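You operate a simulated robot arm through the tools that you are given. There is no shell and no other tool.

You are at the controls of a simulated robot arm. One attempt, no reset.

JOB
Switch off the tester and the dryer and shut the paper drawer.
Fine: also turn the dryer knob to 50 % and the divider's orange knob to LOCK.

Only the result counts: the job must be done as asked and must still hold three seconds after the hand-in. Knocking over, shifting, dropping, spilling or breaking anything else fails it.

ROBOT AND FRAMES
A 7-joint arm with a two-finger parallel gripper, fixed in place. Base frame: the origin is on the floor under the middle of its stand, x ahead of it, y to its left, z up. Lengths are in m, angles in degrees, forces in N, time in s.
It reaches about 1.247 m from its shoulder. Its first joint turns from -132.0 to 132.0 degrees. Payload 3.91 kg.
The tool frame sits at the grasp point between the pads (the TCP): z along the fingers, y along the line on which they close. The tips reach 0.03 m beyond it. The gripper opens to 0.11 m. The fingers are 0.02 m wide and 0.01 m thick; the gripper's body (0.048 by 0.112 m) begins 0.055 m behind the TCP.
Orientation is told as [roll, pitch, yaw] about the base's x, y, z axes, in that order, counted from this pose: with the fingers straight down and closing along the base's y, the tool's x points along the base's -x, its y along +y and its z along -z.

CONTROLS
- The arm moves only by the tool arm_command. Its argument "rows" is a list of rows, each a list of 3 entries, a list of its own where there are three numbers: the shift along the tool's x, y, z in m, then the turn, a rotation vector about the tool's x, y, z in rad, then the finger opening in m, from 0 to 0.11. In form: [[[tx, ty, tz], [rx, ry, rz], jaw], ...]. A call has 1 to 20 rows; each row is the pose to reach, as a shift and turn from the pose commanded when the call began, along the tool's axes at that moment. A row lasts 0.2 s, in which the tool goes at most 0.05 m and 8.6 degrees; a call with a longer step from one row to the next is refused whole, and so is a gripper value outside its range. Where a pose cannot be reached the arm comes as near as it can. A force on the tool above 40 N (or 10 N above the force at the start of the call, whichever is more), or a blocked arm, ends the call early, and 0.2 s more pass. Each finger travels about 0.108 m/s and halts on what it meets, pressing with about 40 N; the grip force reading is that of the motor and also rises with nothing between the fingers. The clock runs only during rows and for 0.2 s after the last one: add rows that repeat a pose to give the fingers time. The reply holds the time, the measured pose of the TCP, the force on the tool along the base axes, the opening and the grip force, in the units named above and with some noise, with the torque about the TCP (base axes, N m) and any sound that the robot's microphone picked up.
- Cameras (640 x 400 px; columns grow to the right, rows downward): "scene" is fixed at [0.0595, 0.6432, 1.6711]; the picture's right is [0.15, -0.99, 0.00], its down [-0.79, -0.12, -0.60] and it looks along [0.59, 0.09, -0.80] (base axes); focal length 225 px, centre (320, 200). "wrist" rides on the gripper at [0.072, 0.017, -0.103] in the tool frame; the picture's right is [-0.23, 0.97, 0.00], its down [-0.76, -0.18, -0.62] and it looks along [-0.61, -0.14, 0.78] (tool axes); focal length 222 px, centre (320, 200). There is no depth. A picture from a camera that has moved, and an enlarged one, comes with that camera's place and axes in the base frame and with its lens. The place of the scene camera against the robot may be out by one fixed shift of up to 0.025 m in any direction.
- snapshot(camera): a new picture of that camera. It takes no simulated time.
- zoom(camera, box): a new picture of the part [left, top, right, bottom] of that camera's present view, enlarged. It takes no simulated time.
- close_job(): hands the job in; it is judged then, once.

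Nothing tells you positions but the pictures and the camera data. Unless the task says otherwise, let go and move clear before handing in.

The tools are called by a JSON object that holds its "fn" and its "kwargs". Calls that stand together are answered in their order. arm_command: Moves the arm, as the interface text tells. Its arguments: {"type":"object","properties":{"rows":{"type":"array","items":{"type":"array"}}},"required":["rows"]} The other tools are called the same way: snapshot (camera) takes a picture; zoom (camera, box) takes an enlarged picture of a part of a camera's view; close_job () hands the job in.

At the start:

```text
time: 0.0
tool_pos: [0.4292, 0.4861, 1.4338]
tool_rot: [-0.1, -0.1, 0.0]
ft_force: [0.1, -0.8, -0.6]
moment: [-0.03, -0.03, 0.03]
grip_width: 0.1103
gripper_force: 0.1
```

scene: 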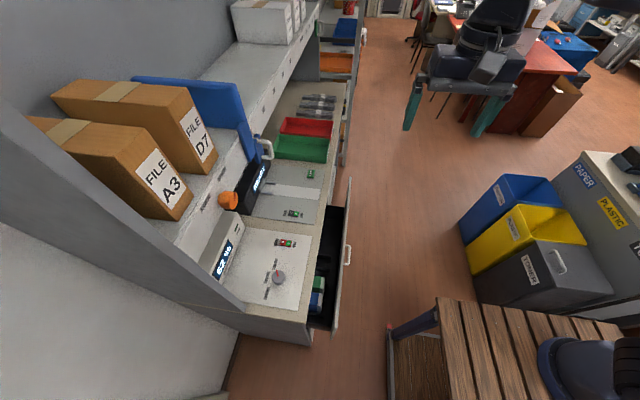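
wrist: 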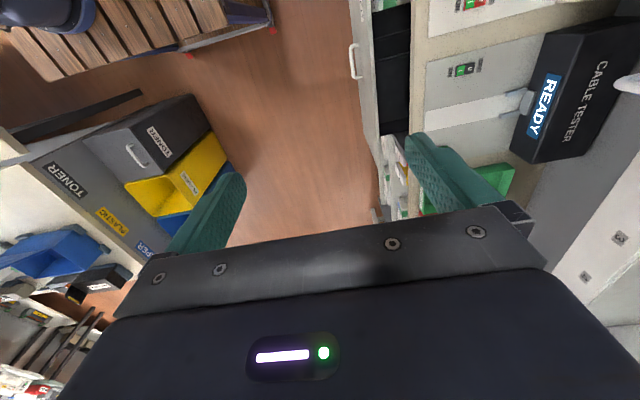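

I see a counter on the left with a cable tester, a dryer panel with a knob, rocker switches, and an open drawer. I'll zoom in on the details before moving anything.

{"fn": "zoom", "kwargs": {"camera": "scene", "box": [200, 200, 360, 340]}}

{"fn": "zoom", "kwargs": {"camera": "scene", "box": [190, 130, 350, 230]}}

{"fn": "zoom", "kwargs": {"camera": "wrist", "box": [340, 0, 640, 190]}}

{"fn": "zoom", "kwargs": {"camera": "scene", "box": [240, 0, 400, 160]}}

```text
2.86 times, centred on (280, 270) of scene
camera zoom: at [0.0595, 0.6432, 1.6711], right [0.15, -0.99, 0.0], down [-0.79, -0.12, -0.6], along [0.59, 0.09, -0.8], focal length 642 px, centre (434, 0)
```

zoom: 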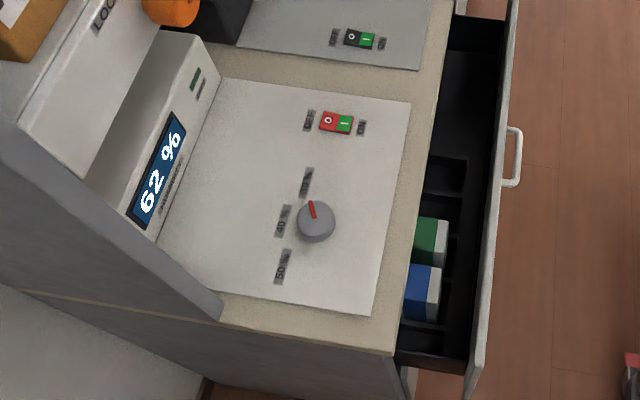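

```text
4.00 times, centred on (270, 180) of scene
camera zoom: at [0.0595, 0.6432, 1.6711], right [0.15, -0.99, 0.0], down [-0.79, -0.12, -0.6], along [0.59, 0.09, -0.8], focal length 899 px, centre (520, 280)
```

zoom: 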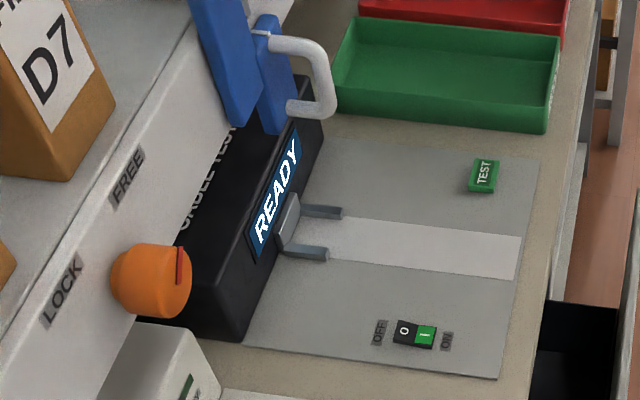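

```text
2.11 times, centred on (490, 95) of wrist
camera zoom: at [0.3564, 0.5028, 1.5371], right [0.23, 0.97, 0.0], down [0.76, -0.18, 0.62], along [0.61, -0.14, -0.78], focal length 468 px, centre (-38, 421)
```

zoom: 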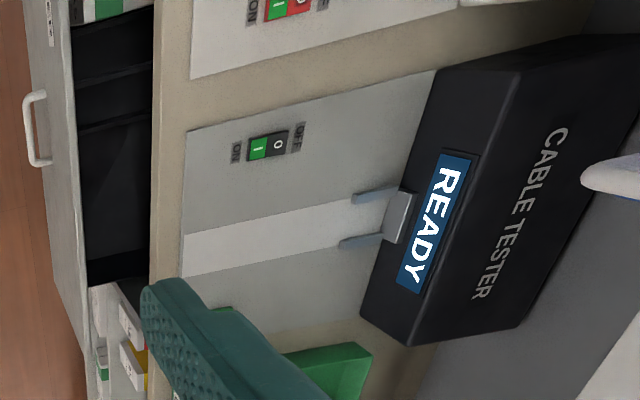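

```text
2.50 times, centred on (320, 80) of scene
camera zoom: at [0.0595, 0.6432, 1.6711], right [0.15, -0.99, 0.0], down [-0.79, -0.12, -0.6], along [0.59, 0.09, -0.8], focal length 562 px, centre (320, 500)
```

zoom: 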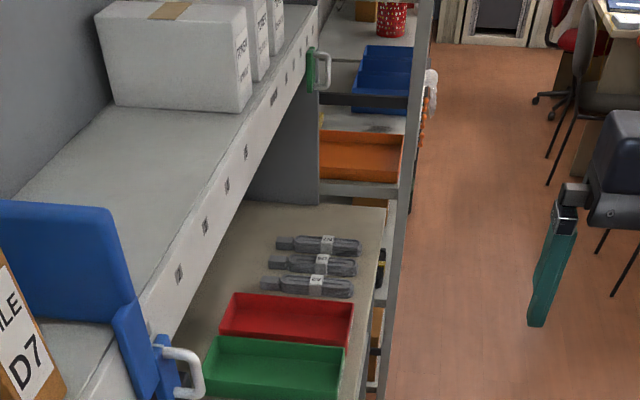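

The shelf edge carries the orange LOCK/FREE knob. The right side has cabinet bins labelled PAPER, PLASTIC and so on, so I need to find out which drawer is the "paper drawer".

{"fn": "zoom", "kwargs": {"camera": "scene", "box": [450, 140, 640, 320]}}

{"fn": "zoom", "kwargs": {"camera": "wrist", "box": [0, 80, 250, 260]}}

{"fn": "zoom", "kwargs": {"camera": "scene", "box": [255, 230, 315, 310]}}

{"fn": "zoom", "kwargs": {"camera": "wrist", "box": [330, 0, 450, 230]}}

{"fn": "zoom", "kwargs": {"camera": "scene", "box": [295, 170, 365, 340]}}

```text
2.22 times, centred on (545, 230) of scene
camera zoom: at [0.0595, 0.6432, 1.6711], right [0.15, -0.99, 0.0], down [-0.79, -0.12, -0.6], along [0.59, 0.09, -0.8], focal length 499 px, centre (-180, 133)
```

zoom: 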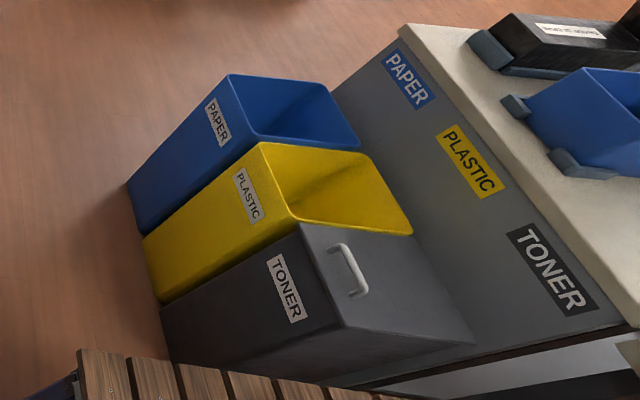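

```text
2.22 times, centred on (125, 170) of wrist
camera zoom: at [0.3564, 0.5028, 1.5371], right [0.23, 0.97, 0.0], down [0.76, -0.18, 0.62], along [0.61, -0.14, -0.78], focal length 494 px, centre (753, 267)
```

zoom: 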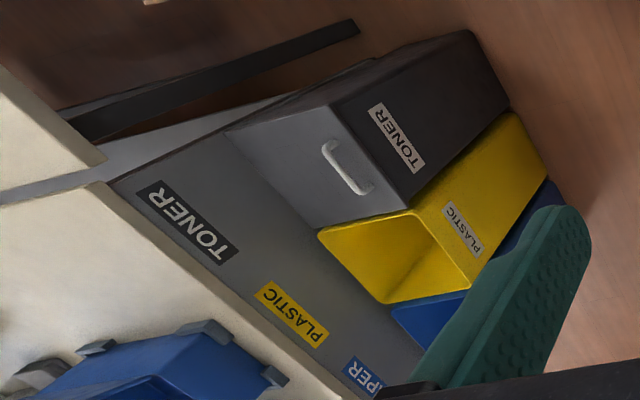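

```text
5.00 times, centred on (285, 270) of scene
camera zoom: at [0.0595, 0.6432, 1.6711], right [0.15, -0.99, 0.0], down [-0.79, -0.12, -0.6], along [0.59, 0.09, -0.8], focal length 1124 px, centre (495, -150)
```

zoom: 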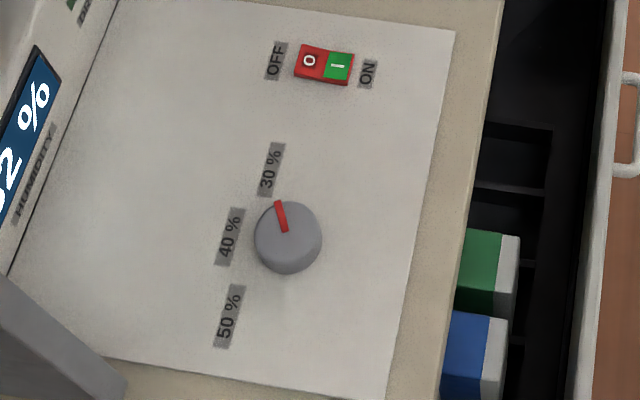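

```text
1.74 times, centred on (390, 115) of wrist
camera zoom: at [0.3564, 0.5028, 1.5371], right [0.23, 0.97, 0.0], down [0.76, -0.18, 0.62], along [0.61, -0.14, -0.78], focal length 386 px, centre (198, 348)
```

zoom: 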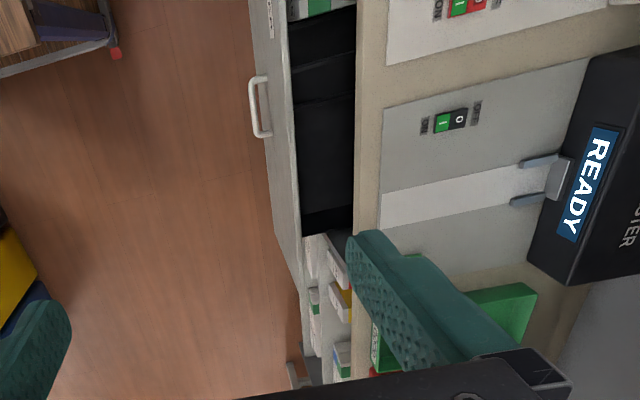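

```text
2.35 times, centred on (330, 255) of scene
camera zoom: at [0.0595, 0.6432, 1.6711], right [0.15, -0.99, 0.0], down [-0.79, -0.12, -0.6], along [0.59, 0.09, -0.8], focal length 529 px, centre (296, 71)
```

zoom: 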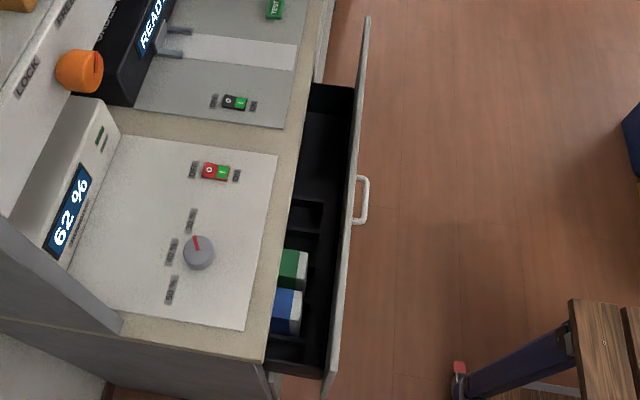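

The open drawer on the left bench may or may not be the paper drawer, since its front label isn't readable yet. Switches and knobs sit on a counter at about z≈0.93, y≈0.82. I'll yaw the gripper 90° in place so the wrist camera looks at the bench.

{"fn": "arm_command", "kwargs": {"rows": [[[0, 0, 0], [0, 0, -0.143], 0.11], [[0, 0, 0], [0, 0, -0.286], 0.11], [[0, 0, 0], [0, 0, -0.429], 0.11], [[0, 0, 0], [0, 0, -0.572], 0.11], [[0, 0, 0], [0, 0, -0.715], 0.11], [[0, 0, 0], [0, 0, -0.858], 0.11], [[0, 0, 0], [0, 0, -1.001], 0.11], [[0, 0, 0], [0, 0, -1.144], 0.11], [[0, 0, 0], [0, 0, -1.287], 0.11], [[0, 0, 0], [0, 0, -1.43], 0.11], [[0, 0, 0], [0, 0, -1.571], 0.11]]}}

{"fn": "snapshot", "kwargs": {"camera": "wrist"}}

{"fn": "snapshot", "kwargs": {"camera": "scene"}}

```text
time: 2.4
tool_pos: [0.4281, 0.4854, 1.4335]
tool_rot: [0.0, 0.0, 90.1]
ft_force: [0.2, 0.6, -0.3]
moment: [0.02, 0.02, 0.0]
grip_width: 0.11
gripper_force: 0.0
```

```text
taken
camera wrist: at [0.4117, 0.4133, 1.5372], right [-0.97, 0.23, 0.0], down [0.18, 0.76, 0.62], along [0.14, 0.61, -0.78], focal length 222 px, centre (320, 200)
```

wrist: 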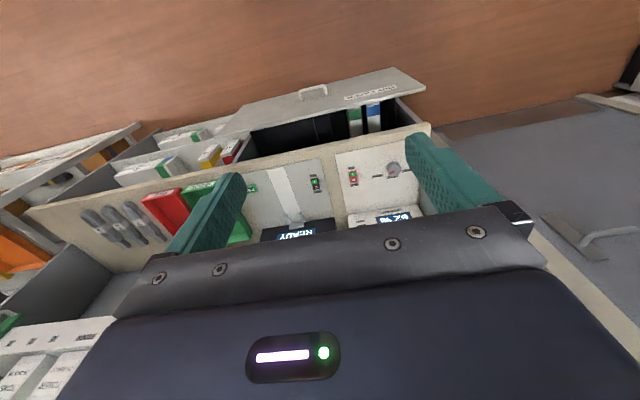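

```text
taken
```

scene: 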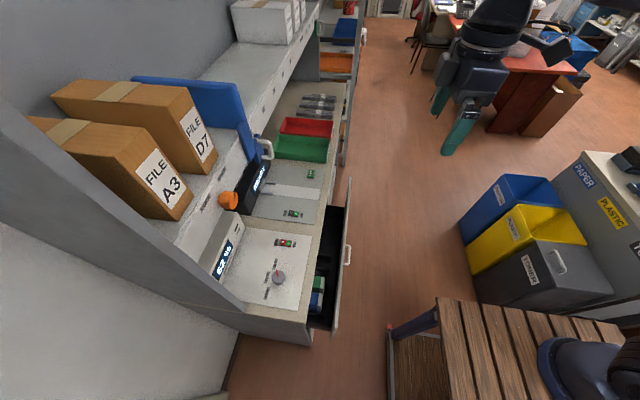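

The wrist view shows the bench upside-down, with a label on the open drawer's front. I'll zoom in on it.

{"fn": "zoom", "kwargs": {"camera": "wrist", "box": [220, 50, 460, 200]}}

{"fn": "zoom", "kwargs": {"camera": "wrist", "box": [320, 70, 440, 145]}}

{"fn": "zoom", "kwargs": {"camera": "wrist", "box": [80, 110, 260, 220]}}

{"fn": "zoom", "kwargs": {"camera": "wrist", "box": [240, 140, 430, 260]}}

```text
2.67 times, centred on (340, 125) of wrist
camera zoom: at [0.4117, 0.4133, 1.5372], right [-0.97, 0.23, 0.0], down [0.18, 0.76, 0.62], along [0.14, 0.61, -0.78], focal length 592 px, centre (267, 400)
```

zoom: 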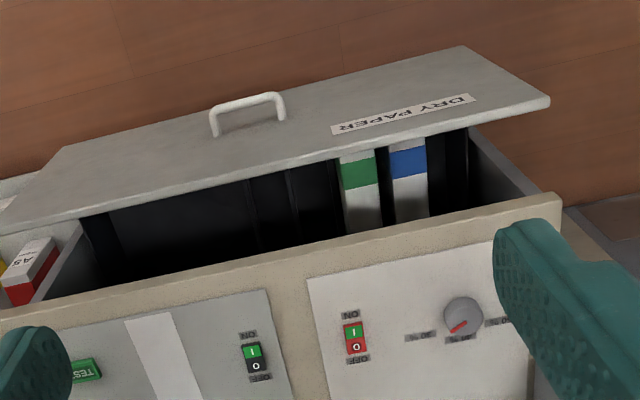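

```text
5.33 times, centred on (380, 108) of wrist
camera zoom: at [0.4117, 0.4133, 1.5372], right [-0.97, 0.23, 0.0], down [0.18, 0.76, 0.62], along [0.14, 0.61, -0.78], focal length 1185 px, centre (0, 693)
```

zoom: 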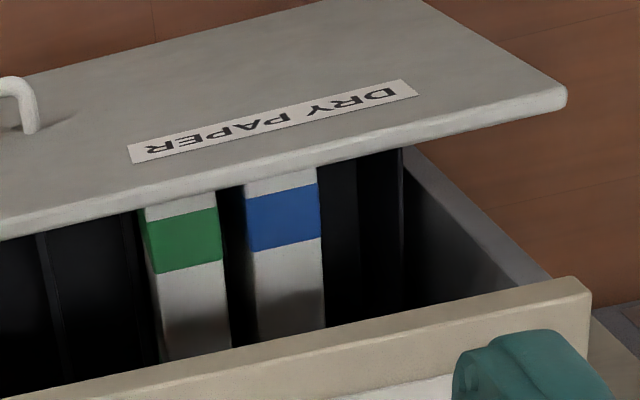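

```text
3.56 times, centred on (170, 165) of wrist
camera zoom: at [0.4117, 0.4133, 1.5372], right [-0.97, 0.23, 0.0], down [0.18, 0.76, 0.62], along [0.14, 0.61, -0.78], focal length 790 px, centre (853, 324)
```

zoom: 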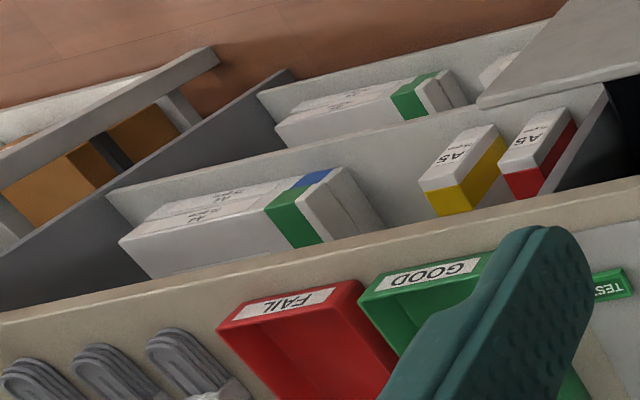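

```text
3.33 times, centred on (335, 200) of wrist
camera zoom: at [0.4117, 0.4133, 1.5372], right [-0.97, 0.23, 0.0], down [0.18, 0.76, 0.62], along [0.14, 0.61, -0.78], focal length 740 px, centre (270, 200)
```

zoom: 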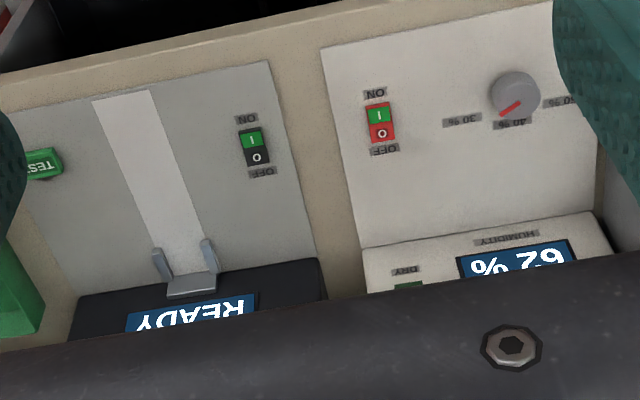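

The open drawer is labelled DRY PAPER, so that's the one to close. Next I'll tilt the gripper 45° toward the bench to get a view of the shelf front with the orange knob.

{"fn": "arm_command", "kwargs": {"rows": [[[0, 0, 0], [0, -0.131, 0], 0.11], [[0, 0, 0], [0, -0.262, 0], 0.11], [[0, 0, 0], [0, -0.393, 0], 0.11], [[0, 0, 0], [0, -0.524, 0], 0.08], [[0, 0, 0], [0, -0.655, 0], 0.05], [[0, 0, 0], [0, -0.785, 0], 0.02], [[0, 0, 0], [0, -0.785, 0], 0.0], [[0, 0, 0], [0, -0.785, 0], 0.0]]}}

{"fn": "snapshot", "kwargs": {"camera": "wrist"}}

```text
time: 4.2
tool_pos: [0.4304, 0.4864, 1.434]
tool_rot: [0.0, -45.0, 90.0]
ft_force: [-0.1, -0.1, -0.1]
moment: [0.01, 0.01, 0.02]
grip_width: 0.0002
gripper_force: 37.9
```

```text
taken
camera wrist: at [0.4121, 0.3615, 1.4557], right [-0.97, 0.16, 0.16], down [0.18, 0.1, 0.98], along [0.14, 0.98, -0.12], focal length 222 px, centre (320, 200)
```

wrist: 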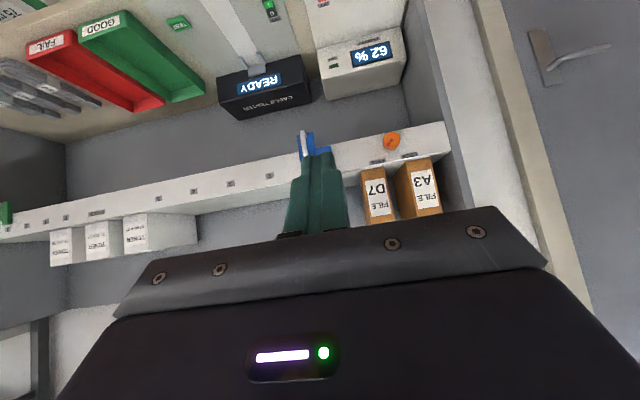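

The shelf front is visible with the orange knob at its near end, and file boxes stand above it. I'll zoom in.

{"fn": "zoom", "kwargs": {"camera": "wrist", "box": [330, 100, 470, 220]}}

{"fn": "zoom", "kwargs": {"camera": "wrist", "box": [140, 0, 440, 200]}}

{"fn": "zoom", "kwargs": {"camera": "scene", "box": [190, 150, 260, 230]}}

```text
3.33 times, centred on (400, 160) of wrist
camera zoom: at [0.4121, 0.3615, 1.4557], right [-0.97, 0.16, 0.16], down [0.18, 0.1, 0.98], along [0.14, 0.98, -0.12], focal length 740 px, centre (53, 333)
```

zoom: 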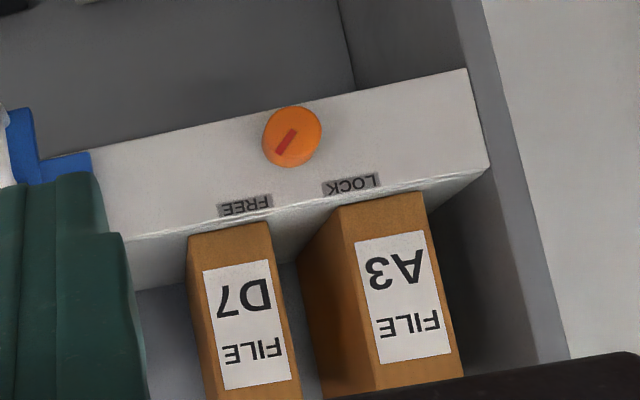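

```text
2.00 times, centred on (290, 100) of wrist
camera zoom: at [0.4121, 0.3615, 1.4557], right [-0.97, 0.16, 0.16], down [0.18, 0.1, 0.98], along [0.14, 0.98, -0.12], focal length 444 px, centre (380, 400)
```

zoom: 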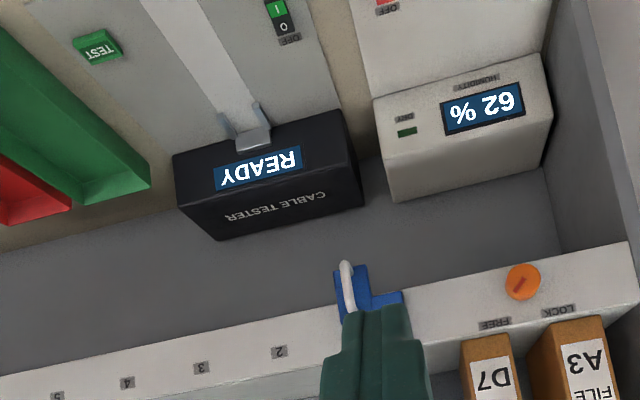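

```text
5.00 times, centred on (225, 190) of scene
camera zoom: at [0.0595, 0.6432, 1.6711], right [0.15, -0.99, 0.0], down [-0.79, -0.12, -0.6], along [0.59, 0.09, -0.8], focal length 1124 px, centre (795, 250)
```

zoom: 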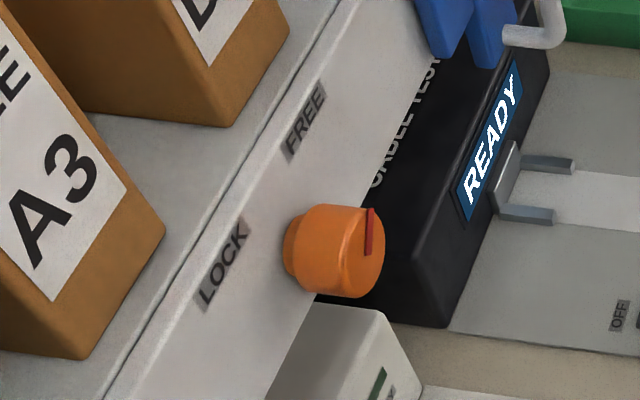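

I take the orange knob's front to be at about (0.30, 0.86, 1.296), with the shelf face at y≈0.90 and the knob turning about the base y axis. The pointer is at FREE (up and toward +x). I'll move to a standoff in front of it with the fingers horizontal along +y.

{"fn": "arm_command", "kwargs": {"rows": [[[-0.0077, 0.0186, 0.0356], [0, -0.112, 0], 0.0], [[-0.0153, 0.0371, 0.0711], [0, -0.224, 0], 0.0], [[-0.023, 0.0557, 0.1067], [0, -0.336, 0], 0.0], [[-0.0307, 0.0743, 0.1422], [0, -0.449, 0], 0.0], [[-0.0384, 0.0929, 0.1778], [0, -0.561, 0], 0.0], [[-0.046, 0.1114, 0.2133], [0, -0.673, 0], 0.0], [[-0.0537, 0.13, 0.2489], [0, -0.785, 0], 0.0], [[-0.0537, 0.13, 0.2489], [0, -0.785, 0], 0.0]]}}

{"fn": "snapshot", "kwargs": {"camera": "wrist"}}

{"fn": "snapshot", "kwargs": {"camera": "scene"}}

```text
time: 6.0
tool_pos: [0.3, 0.7, 1.2957]
tool_rot: [-153.7, -89.9, -116.5]
ft_force: [-0.1, -0.3, 0.9]
moment: [-0.01, -0.02, 0.02]
grip_width: 0.0001
gripper_force: 37.6
```

```text
taken
camera wrist: at [0.2836, 0.5969, 1.2234], right [-0.97, 0.0, 0.23], down [0.18, -0.62, 0.76], along [0.14, 0.78, 0.61], focal length 222 px, centre (320, 200)
```

wrist: 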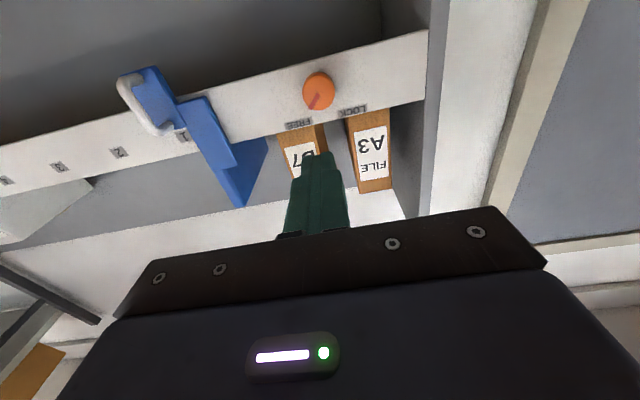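

```text
taken
```

scene: 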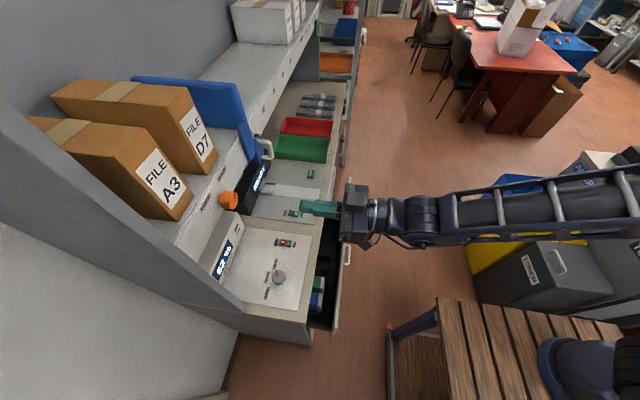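

The gripper now faces the shelf at standoff. I'll zoom on the knob for precise alignment.

{"fn": "zoom", "kwargs": {"camera": "wrist", "box": [260, 50, 400, 140]}}

{"fn": "zoom", "kwargs": {"camera": "wrist", "box": [100, 30, 300, 220]}}

```text
4.44 times, centred on (330, 95) of wrist
camera zoom: at [0.2836, 0.5969, 1.2234], right [-0.97, 0.0, 0.23], down [0.18, -0.62, 0.76], along [0.14, 0.78, 0.61], focal length 987 px, centre (276, 667)
```

zoom: 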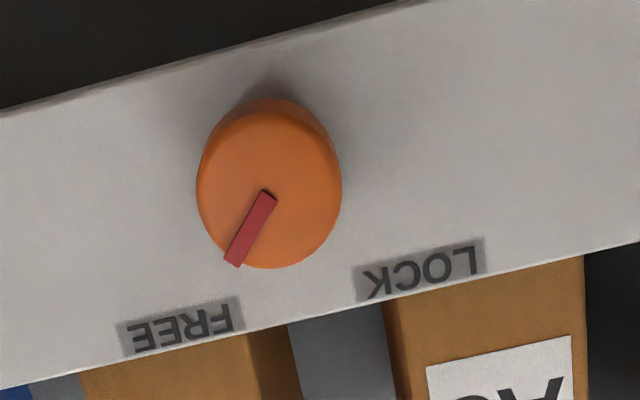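

```text
2.11 times, centred on (200, 125) of wrist
camera zoom: at [0.2836, 0.5969, 1.2234], right [-0.97, 0.0, 0.23], down [0.18, -0.62, 0.76], along [0.14, 0.78, 0.61], focal length 468 px, centre (573, 358)
```

zoom: 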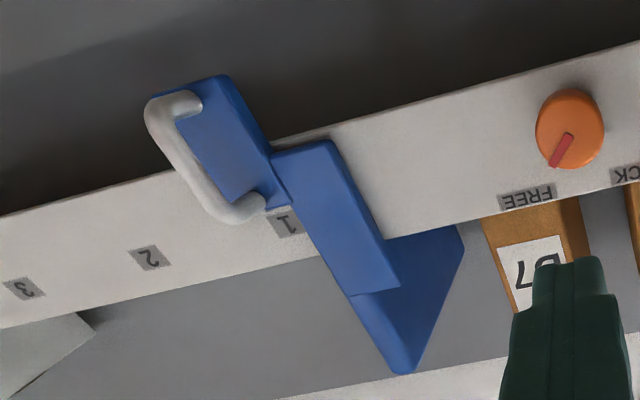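

Triangulating from two wrist views puts the knob front centre at (0.299, 0.880, 1.287), diameter about 39 mm, with the shelf face at y≈0.90. I'll open the jaws, roll +45° so I can turn −90°, and advance to just short of the knob.

{"fn": "arm_command", "kwargs": {"rows": [[[0.0014, 0.0002, 0.0], [0, 0, 0.131], 0.02], [[0.0028, 0.0004, 0.01], [0, 0, 0.262], 0.04], [[0.0042, 0.0006, 0.03], [0, 0, 0.393], 0.06], [[0.0056, 0.0008, 0.05], [0, 0, 0.524], 0.07], [[0.007, 0.001, 0.08], [0, 0, 0.655], 0.07], [[0.0084, 0.001, 0.11], [0, 0, 0.785], 0.07], [[0.0084, 0.001, 0.11], [0, 0, 0.785], 0.07]]}}

{"fn": "snapshot", "kwargs": {"camera": "wrist"}}

{"fn": "zoom", "kwargs": {"camera": "scene", "box": [180, 140, 400, 270]}}

```text
time: 7.6
tool_pos: [0.2982, 0.8121, 1.2879]
tool_rot: [89.8, -44.9, 0.0]
ft_force: [-0.5, 0.3, 0.4]
moment: [0.0, 0.03, 0.0]
grip_width: 0.0705
gripper_force: 0.1
```

```text
taken
camera wrist: at [0.2355, 0.7076, 1.2492], right [-0.53, 0.0, 0.85], down [0.66, -0.62, 0.41], along [0.53, 0.78, 0.33], focal length 222 px, centre (320, 200)
```

wrist: 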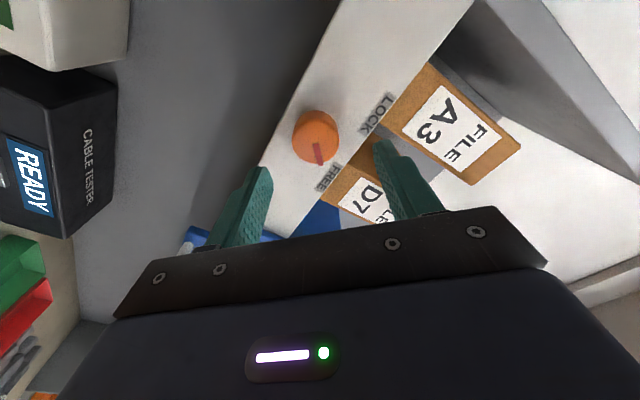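

```text
2.91 times, centred on (290, 205) of scene
camera zoom: at [0.0595, 0.6432, 1.6711], right [0.15, -0.99, 0.0], down [-0.79, -0.12, -0.6], along [0.59, 0.09, -0.8], focal length 654 px, centre (407, 186)
```

zoom: 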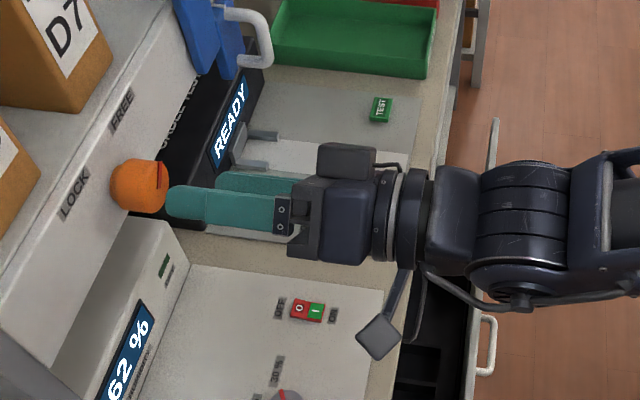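

{"fn": "zoom", "kwargs": {"camera": "wrist", "box": [220, 80, 440, 220]}}

```text
2.86 times, centred on (330, 150) of wrist
camera zoom: at [0.2355, 0.7076, 1.2492], right [-0.53, 0.0, 0.85], down [0.66, -0.62, 0.41], along [0.53, 0.78, 0.33], focal length 635 px, centre (291, 343)
```

zoom: 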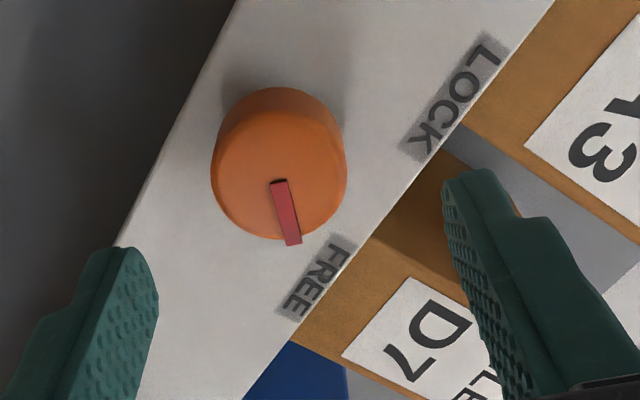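

Alignment looks good. I'll advance to straddle the knob and close on it.

{"fn": "arm_command", "kwargs": {"rows": [[[-0.0003, -0.001, 0.02], [0, 0, 0], 0.07], [[-0.0007, -0.0021, 0.04], [0, 0, 0], 0.07], [[-0.0007, -0.0021, 0.054], [0, 0, 0], 0.07], [[-0.0007, -0.0021, 0.054], [0, 0, 0], 0.06], [[-0.0007, -0.0021, 0.054], [0, 0, 0], 0.045], [[-0.0007, -0.0021, 0.054], [0, 0, 0], 0.03], [[-0.0007, -0.0021, 0.054], [0, 0, 0], 0.03], [[-0.0007, -0.0021, 0.054], [0, 0, 0], 0.03]]}}

{"fn": "snapshot", "kwargs": {"camera": "wrist"}}

```text
time: 9.4
tool_pos: [0.3004, 0.865, 1.2863]
tool_rot: [89.9, -45.0, 0.1]
ft_force: [1.0, 2.8, -1.3]
moment: [-0.02, 0.01, -0.08]
grip_width: 0.0375
gripper_force: 45.4
```

```text
taken
camera wrist: at [0.2377, 0.7604, 1.2468], right [-0.53, 0.0, 0.85], down [0.66, -0.62, 0.41], along [0.53, 0.78, 0.33], focal length 222 px, centre (320, 200)
```

wrist: 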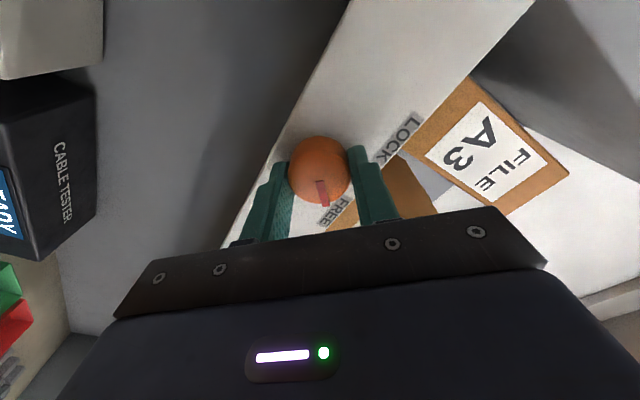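

The knob is gripped (width 37.5 mm, forces small). Now I turn it −90° about the tool z axis toward LOCK.

{"fn": "arm_command", "kwargs": {"rows": [[[0, 0, 0], [0, 0, -0.131], 0.03], [[0, 0, 0], [0, 0, -0.262], 0.03], [[0, 0, 0], [0, 0, -0.393], 0.03], [[0, 0, 0], [0, 0, -0.524], 0.03], [[0, 0, 0], [0, 0, -0.655], 0.03], [[0, 0, 0], [0, 0, -0.785], 0.03], [[0, 0, 0], [0, 0, -0.916], 0.03], [[0, 0, 0], [0, 0, -1.047], 0.03], [[0, 0, 0], [0, 0, -1.178], 0.03], [[0, 0, 0], [0, 0, -1.309], 0.03], [[0, 0, 0], [0, 0, -1.44], 0.03], [[0, 0, 0], [0, 0, -1.571], 0.03], [[0, 0, 0], [0, 0, -1.571], 0.03]]}}

{"fn": "snapshot", "kwargs": {"camera": "wrist"}}

{"fn": "zoom", "kwargs": {"camera": "scene", "box": [180, 140, 320, 240]}}

```text
time: 12.2
tool_pos: [0.2997, 0.8638, 1.2864]
tool_rot: [-90.0, -44.9, -180.0]
ft_force: [-8.1, -3.3, 1.9]
moment: [-0.51, 0.0, -0.25]
grip_width: 0.0373
gripper_force: 44.7
```

```text
taken
camera wrist: at [0.3379, 0.7604, 1.2231], right [-0.85, 0.0, -0.53], down [-0.41, -0.62, 0.66], along [-0.33, 0.78, 0.53], focal length 222 px, centre (320, 200)
```

wrist: 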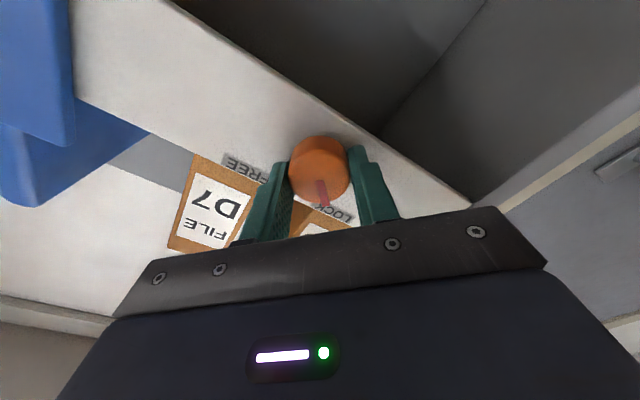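

```text
4.00 times, centred on (250, 190) of scene
camera zoom: at [0.0595, 0.6432, 1.6711], right [0.15, -0.99, 0.0], down [-0.79, -0.12, -0.6], along [0.59, 0.09, -0.8], focal length 899 px, centre (600, 240)
```

zoom: 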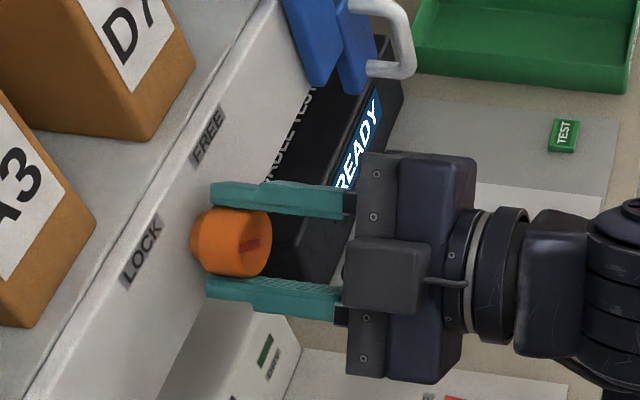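

The pointer turned with the gripper and now points to LOCK. I'll release, back off, and check.

{"fn": "arm_command", "kwargs": {"rows": [[[0, 0, 0], [0, 0, -0.0], 0.045], [[0, 0, 0], [0, 0, 0], 0.07], [[0, 0, 0], [0, 0, 0], 0.07], [[0, 0, -0.03], [0, 0, 0], 0.07], [[0, 0, -0.07], [0, 0, 0], 0.07], [[0, 0, -0.11], [0, 0, 0], 0.07], [[0, 0, -0.15], [0, 0, 0], 0.07]]}}

{"fn": "snapshot", "kwargs": {"camera": "wrist"}}

{"fn": "zoom", "kwargs": {"camera": "wrist", "box": [240, 50, 400, 170]}}

{"fn": "zoom", "kwargs": {"camera": "scene", "box": [180, 140, 320, 240]}}

```text
time: 13.8
tool_pos: [0.3022, 0.7137, 1.2851]
tool_rot: [-89.9, -44.9, 179.9]
ft_force: [0.3, 0.9, 0.3]
moment: [0.06, -0.01, 0.04]
grip_width: 0.07
gripper_force: 0.1
```

```text
taken
camera wrist: at [0.3405, 0.6098, 1.2225], right [-0.85, 0.0, -0.53], down [-0.41, -0.62, 0.66], along [-0.33, 0.78, 0.53], focal length 222 px, centre (320, 200)
```

wrist: 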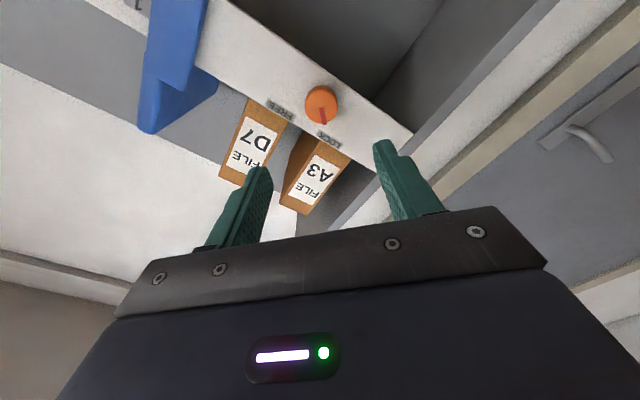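

```text
3.33 times, centred on (320, 110) of wrist
camera zoom: at [0.3405, 0.6098, 1.2225], right [-0.85, 0.0, -0.53], down [-0.41, -0.62, 0.66], along [-0.33, 0.78, 0.53], focal length 740 px, centre (320, 500)
```

zoom: 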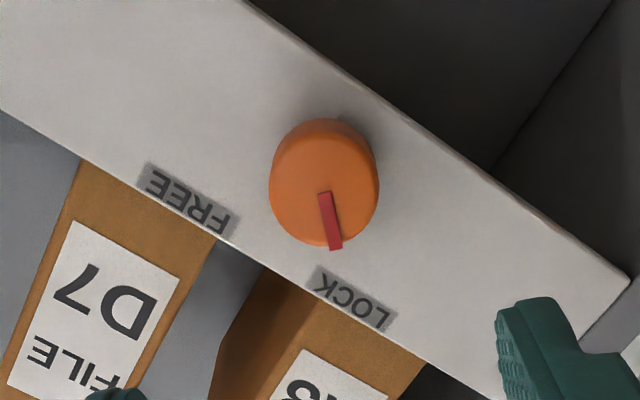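

```text
4.00 times, centred on (250, 190) of scene
camera zoom: at [0.0595, 0.6432, 1.6711], right [0.15, -0.99, 0.0], down [-0.79, -0.12, -0.6], along [0.59, 0.09, -0.8], focal length 899 px, centre (600, 240)
```

zoom: 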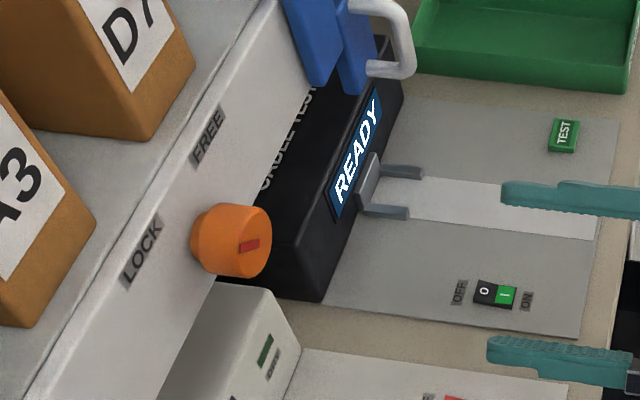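

The orange knob is at LOCK. Next is the dryer panel: I'll roll back, retreat, and tip the fingers down to view it.

{"fn": "arm_command", "kwargs": {"rows": [[[0, 0, -0.015], [0, 0, 0.131], 0.05], [[0, 0, -0.03], [0, 0, 0.262], 0.03], [[0, 0, -0.045], [0, 0, 0.393], 0.0], [[0, 0, -0.06], [0, 0, 0.524], 0.0], [[0, 0, -0.075], [0, 0, 0.655], 0.0], [[0, 0, -0.09], [0, 0, 0.785], 0.0], [[0, 0, -0.09], [0, 0, 0.785], 0.0]]}}

```text
time: 15.4
tool_pos: [0.3002, 0.6244, 1.2867]
tool_rot: [32.4, -89.9, 57.4]
ft_force: [0.1, -0.4, -0.7]
moment: [-0.03, -0.01, -0.02]
grip_width: 0.0001
gripper_force: 37.1
```

{"fn": "arm_command", "kwargs": {"rows": [[[0.007, 0.0025, 0.003], [0, 0.131, 0], 0.0], [[0.0145, 0.005, 0.006], [0, 0.262, 0], 0.0], [[0.022, 0.0075, 0.009], [0, 0.393, 0], 0.0], [[0.029, 0.01, 0.012], [0, 0.524, 0], 0.0], [[0.036, 0.0125, 0.015], [0, 0.655, 0], 0.0], [[0.0435, 0.015, 0.018], [0, 0.785, 0], 0.0], [[0.051, 0.0175, 0.021], [0, 0.916, 0], 0.0], [[0.058, 0.02, 0.024], [0, 1.047, 0], 0.0], [[0.065, 0.0225, 0.027], [0, 1.178, 0], 0.0], [[0.0725, 0.025, 0.03], [0, 1.309, 0], 0.0], [[0.08, 0.0275, 0.033], [0, 1.44, 0], 0.0], [[0.087, 0.03, 0.036], [0, 1.571, 0], 0.0], [[0.087, 0.03, 0.036], [0, 1.571, 0], 0.0]]}}

{"fn": "snapshot", "kwargs": {"camera": "wrist"}}

{"fn": "snapshot", "kwargs": {"camera": "scene"}}

```text
time: 18.2
tool_pos: [0.2697, 0.6592, 1.1991]
tool_rot: [-0.1, 0.1, 90.0]
ft_force: [0.5, -0.1, -0.3]
moment: [0.02, 0.0, 0.04]
grip_width: 0.0
gripper_force: 37.5
```

```text
taken
camera wrist: at [0.2526, 0.5871, 1.3026], right [-0.97, 0.23, 0.0], down [0.18, 0.76, 0.62], along [0.14, 0.61, -0.78], focal length 222 px, centre (320, 200)
```

wrist: 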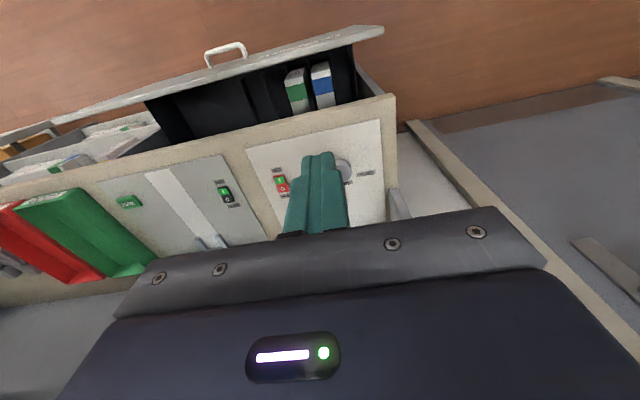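

```text
taken
```

scene: 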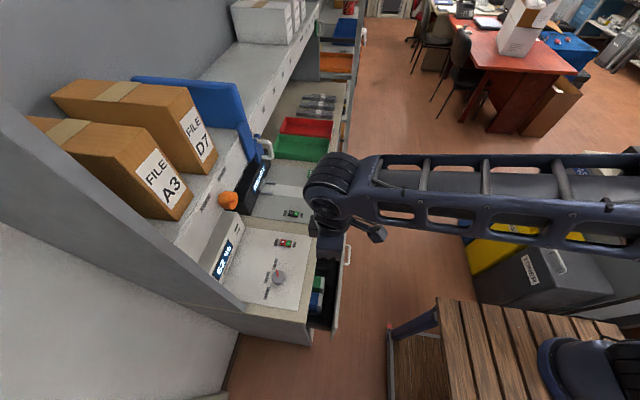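

The closed fingers hide the dryer knob. I'll open them to see it between the fingers.

{"fn": "arm_command", "kwargs": {"rows": [[[0, 0, 0], [0, 0, 0], 0.04], [[0, 0, 0], [0, 0, 0], 0.08], [[0, 0, 0], [0, 0, 0], 0.11], [[0, 0, 0], [0, 0, 0], 0.11]]}}

{"fn": "zoom", "kwargs": {"camera": "wrist", "box": [180, 40, 420, 260]}}

{"fn": "zoom", "kwargs": {"camera": "wrist", "box": [250, 130, 400, 220]}}

{"fn": "zoom", "kwargs": {"camera": "scene", "box": [230, 120, 430, 320]}}

```text
time: 19.2
tool_pos: [0.2706, 0.6601, 1.1994]
tool_rot: [0.1, -0.1, 90.0]
ft_force: [0.1, 0.2, -0.5]
moment: [0.0, 0.02, -0.02]
grip_width: 0.1098
gripper_force: 0.0
```

```text
1.82 times, centred on (300, 150) of wrist
camera zoom: at [0.2527, 0.5871, 1.3025], right [-0.97, 0.23, 0.0], down [0.18, 0.76, 0.62], along [0.14, 0.61, -0.78], focal length 404 px, centre (356, 291)
```

zoom: 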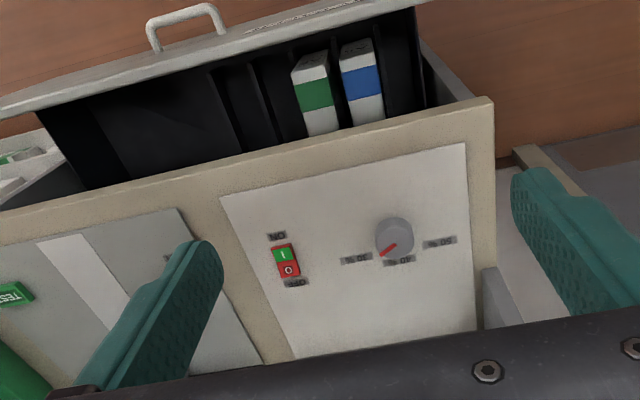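

```text
4.27 times, centred on (325, 175) of wrist
camera zoom: at [0.2527, 0.5871, 1.3025], right [-0.97, 0.23, 0.0], down [0.18, 0.76, 0.62], along [0.14, 0.61, -0.78], focal length 948 px, centre (299, 307)
```

zoom: 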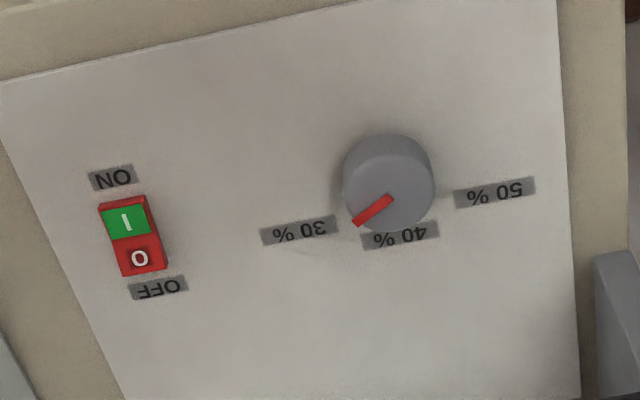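

```text
2.00 times, centred on (330, 220) of scene
camera zoom: at [0.0595, 0.6432, 1.6711], right [0.15, -0.99, 0.0], down [-0.79, -0.12, -0.6], along [0.59, 0.09, -0.8], focal length 450 px, centre (300, 160)
```

zoom: 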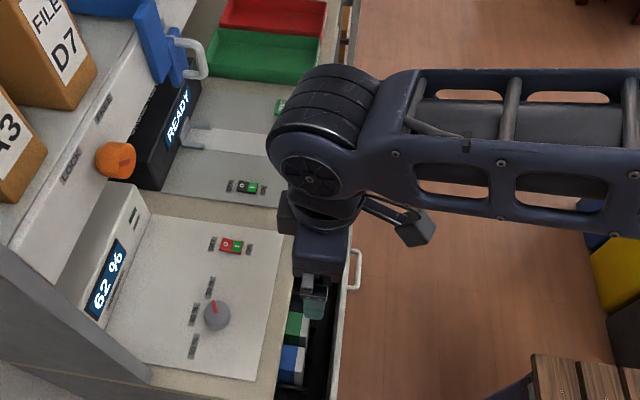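

{"fn": "zoom", "kwargs": {"camera": "wrist", "box": [305, 155, 385, 205]}}

{"fn": "zoom", "kwargs": {"camera": "scene", "box": [255, 250, 305, 305]}}

{"fn": "zoom", "kwargs": {"camera": "wrist", "box": [265, 165, 305, 205]}}

```text
8.00 times, centred on (345, 180) of wrist
camera zoom: at [0.2527, 0.5871, 1.3025], right [-0.97, 0.23, 0.0], down [0.18, 0.76, 0.62], along [0.14, 0.61, -0.78], focal length 1777 px, centre (120, 360)
```

zoom: 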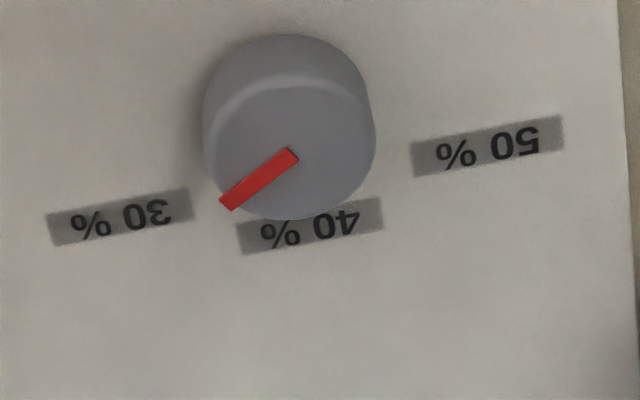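

```text
7.27 times, centred on (280, 278) of scene
camera zoom: at [0.0595, 0.6432, 1.6711], right [0.15, -0.99, 0.0], down [-0.79, -0.12, -0.6], along [0.59, 0.09, -0.8], focal length 1634 px, centre (611, -364)
```

zoom: 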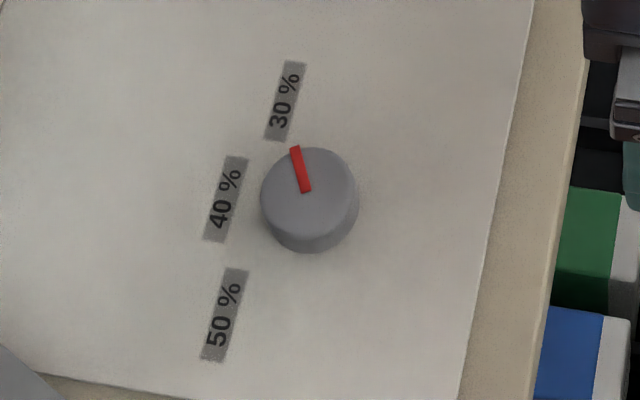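

```text
10.00 times, centred on (285, 185) of wrist
camera zoom: at [0.2527, 0.5871, 1.3025], right [-0.97, 0.23, 0.0], down [0.18, 0.76, 0.62], along [0.14, 0.61, -0.78], focal length 2221 px, centre (670, 350)
```

zoom: 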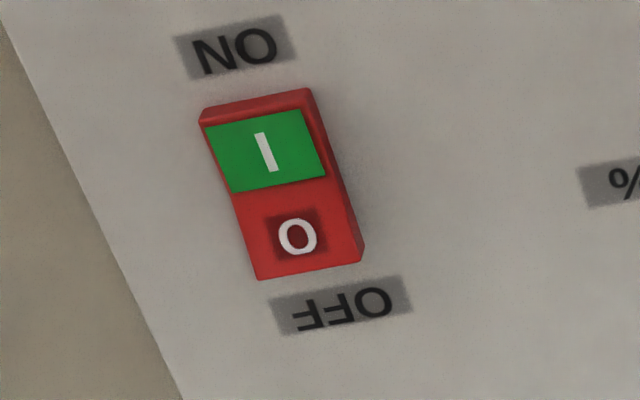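

The knob sits at about (0.2635, 0.826), top z≈0.922, panel z≈0.900. Its pointer is at +60° (30 %), with 40 % at 0° and 50 % at −60°, so it needs a +120° turn about vertical. To keep the wrist housing clear of the shelf and orange knob, I'll lean the hand back 20°.

{"fn": "arm_command", "kwargs": {"rows": [[[-0.0225, 0.0018, 0.025], [0, -0.0873, 0], 0.1], [[-0.045, 0.0035, 0.05], [0, -0.1745, 0], 0.09], [[-0.0675, 0.0053, 0.075], [0, -0.2618, 0], 0.08], [[-0.09, 0.007, 0.1], [0, -0.349, 0], 0.07], [[-0.09, 0.007, 0.1], [0, -0.349, 0], 0.07]]}}

{"fn": "snapshot", "kwargs": {"camera": "wrist"}}

{"fn": "zoom", "kwargs": {"camera": "scene", "box": [200, 120, 400, 320]}}

```text
time: 20.4
tool_pos: [0.2634, 0.7499, 1.0981]
tool_rot: [-0.1, -20.0, 90.0]
ft_force: [0.2, 0.2, 0.3]
moment: [0.02, -0.01, -0.02]
grip_width: 0.0698
gripper_force: 0.1
```

```text
taken
camera wrist: at [0.2471, 0.6465, 1.1696], right [-0.97, 0.21, 0.08], down [0.18, 0.5, 0.85], along [0.14, 0.84, -0.53], focal length 222 px, centre (320, 200)
```

wrist: 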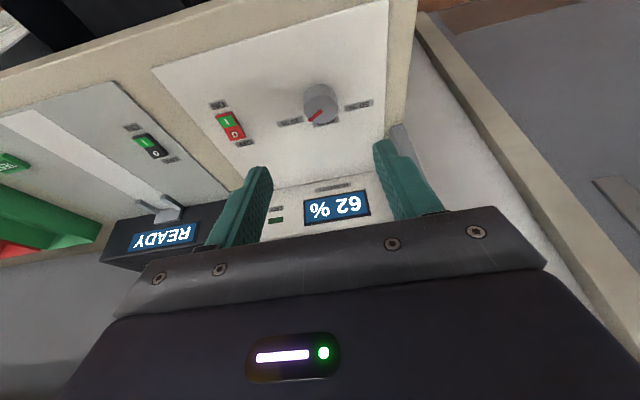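

```text
2.00 times, centred on (300, 220) of scene
camera zoom: at [0.0595, 0.6432, 1.6711], right [0.15, -0.99, 0.0], down [-0.79, -0.12, -0.6], along [0.59, 0.09, -0.8], focal length 450 px, centre (360, 160)
```

zoom: 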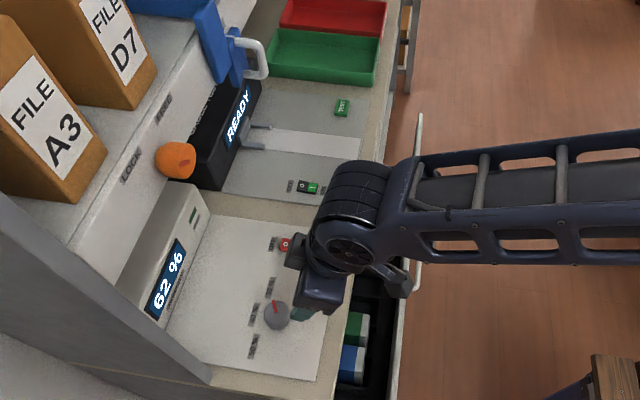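

Clear view of the knob. I'll refine its position from this view.

{"fn": "zoom", "kwargs": {"camera": "wrist", "box": [260, 60, 400, 150]}}

{"fn": "zoom", "kwargs": {"camera": "wrist", "box": [180, 80, 280, 160]}}

```text
4.44 times, centred on (330, 105) of wrist
camera zoom: at [0.2471, 0.6465, 1.1696], right [-0.97, 0.21, 0.08], down [0.18, 0.5, 0.85], along [0.14, 0.84, -0.53], focal length 987 px, centre (276, 622)
```

zoom: 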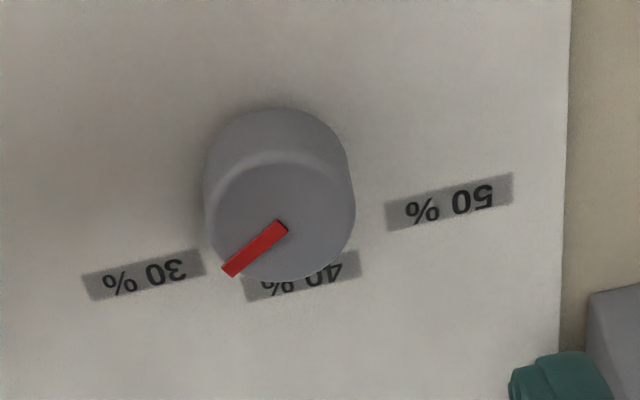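

```text
5.00 times, centred on (230, 120) of wrist
camera zoom: at [0.2471, 0.6465, 1.1696], right [-0.97, 0.21, 0.08], down [0.18, 0.5, 0.85], along [0.14, 0.84, -0.53], focal length 1111 px, centre (770, 600)
```

zoom: 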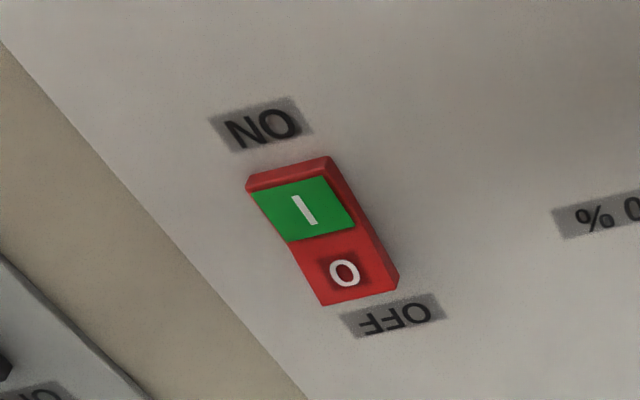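

Refined values: knob centre (0.264, 0.827), top z≈0.920, panel z≈0.9015, diameter ≈42 mm. I'll swing −60° about vertical and come to a hover just above the knob.

{"fn": "arm_command", "kwargs": {"rows": [[[-0.0038, 0.0008, 0.0164], [0.0448, 0, 0.123], 0.07], [[-0.0075, 0.0016, 0.0328], [0.0895, 0, 0.246], 0.07], [[-0.0113, 0.0024, 0.0492], [0.1343, 0, 0.369], 0.07], [[-0.015, 0.0033, 0.0656], [0.179, 0, 0.492], 0.07], [[-0.0188, 0.0041, 0.082], [0.2238, 0, 0.615], 0.07], [[-0.0225, 0.0049, 0.0984], [0.2685, 0, 0.738], 0.07], [[-0.0263, 0.0057, 0.1148], [0.3133, 0, 0.861], 0.07], [[-0.03, 0.0065, 0.1312], [0.358, 0, 0.984], 0.07], [[-0.03, 0.0065, 0.1312], [0.358, 0, 0.984], 0.07]]}}

{"fn": "snapshot", "kwargs": {"camera": "wrist"}}

{"fn": "zoom", "kwargs": {"camera": "scene", "box": [200, 120, 400, 320]}}

```text
time: 22.4
tool_pos: [0.2575, 0.8237, 0.987]
tool_rot: [-0.1, -20.0, 29.9]
ft_force: [0.4, -0.5, 0.2]
moment: [0.06, 0.0, 0.01]
grip_width: 0.0703
gripper_force: 0.1
```

```text
taken
camera wrist: at [0.1589, 0.7858, 1.0589], right [-0.3, 0.95, 0.08], down [0.52, 0.1, 0.85], along [0.8, 0.29, -0.53], focal length 222 px, centre (320, 200)
```

wrist: 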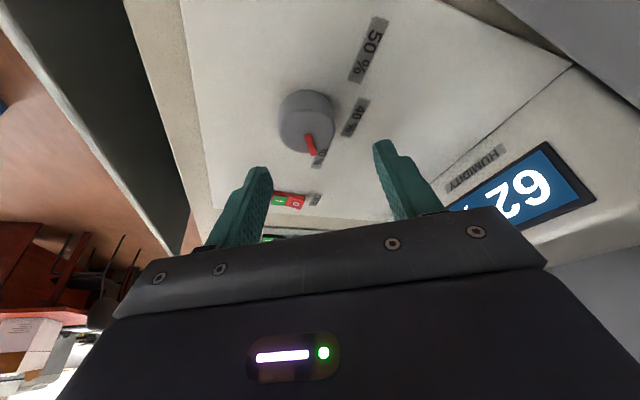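

```text
2.00 times, centred on (300, 220) of scene
camera zoom: at [0.0595, 0.6432, 1.6711], right [0.15, -0.99, 0.0], down [-0.79, -0.12, -0.6], along [0.59, 0.09, -0.8], focal length 450 px, centre (360, 160)
```

zoom: 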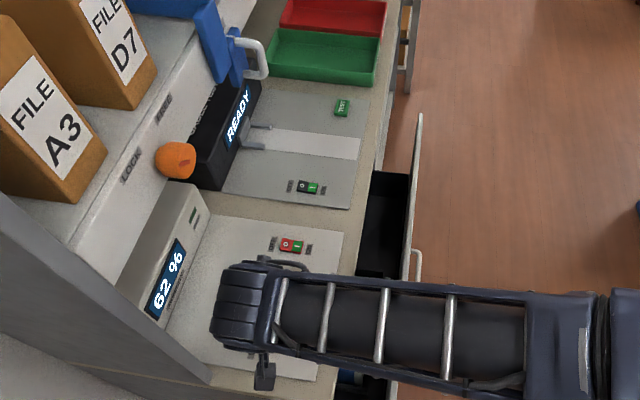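

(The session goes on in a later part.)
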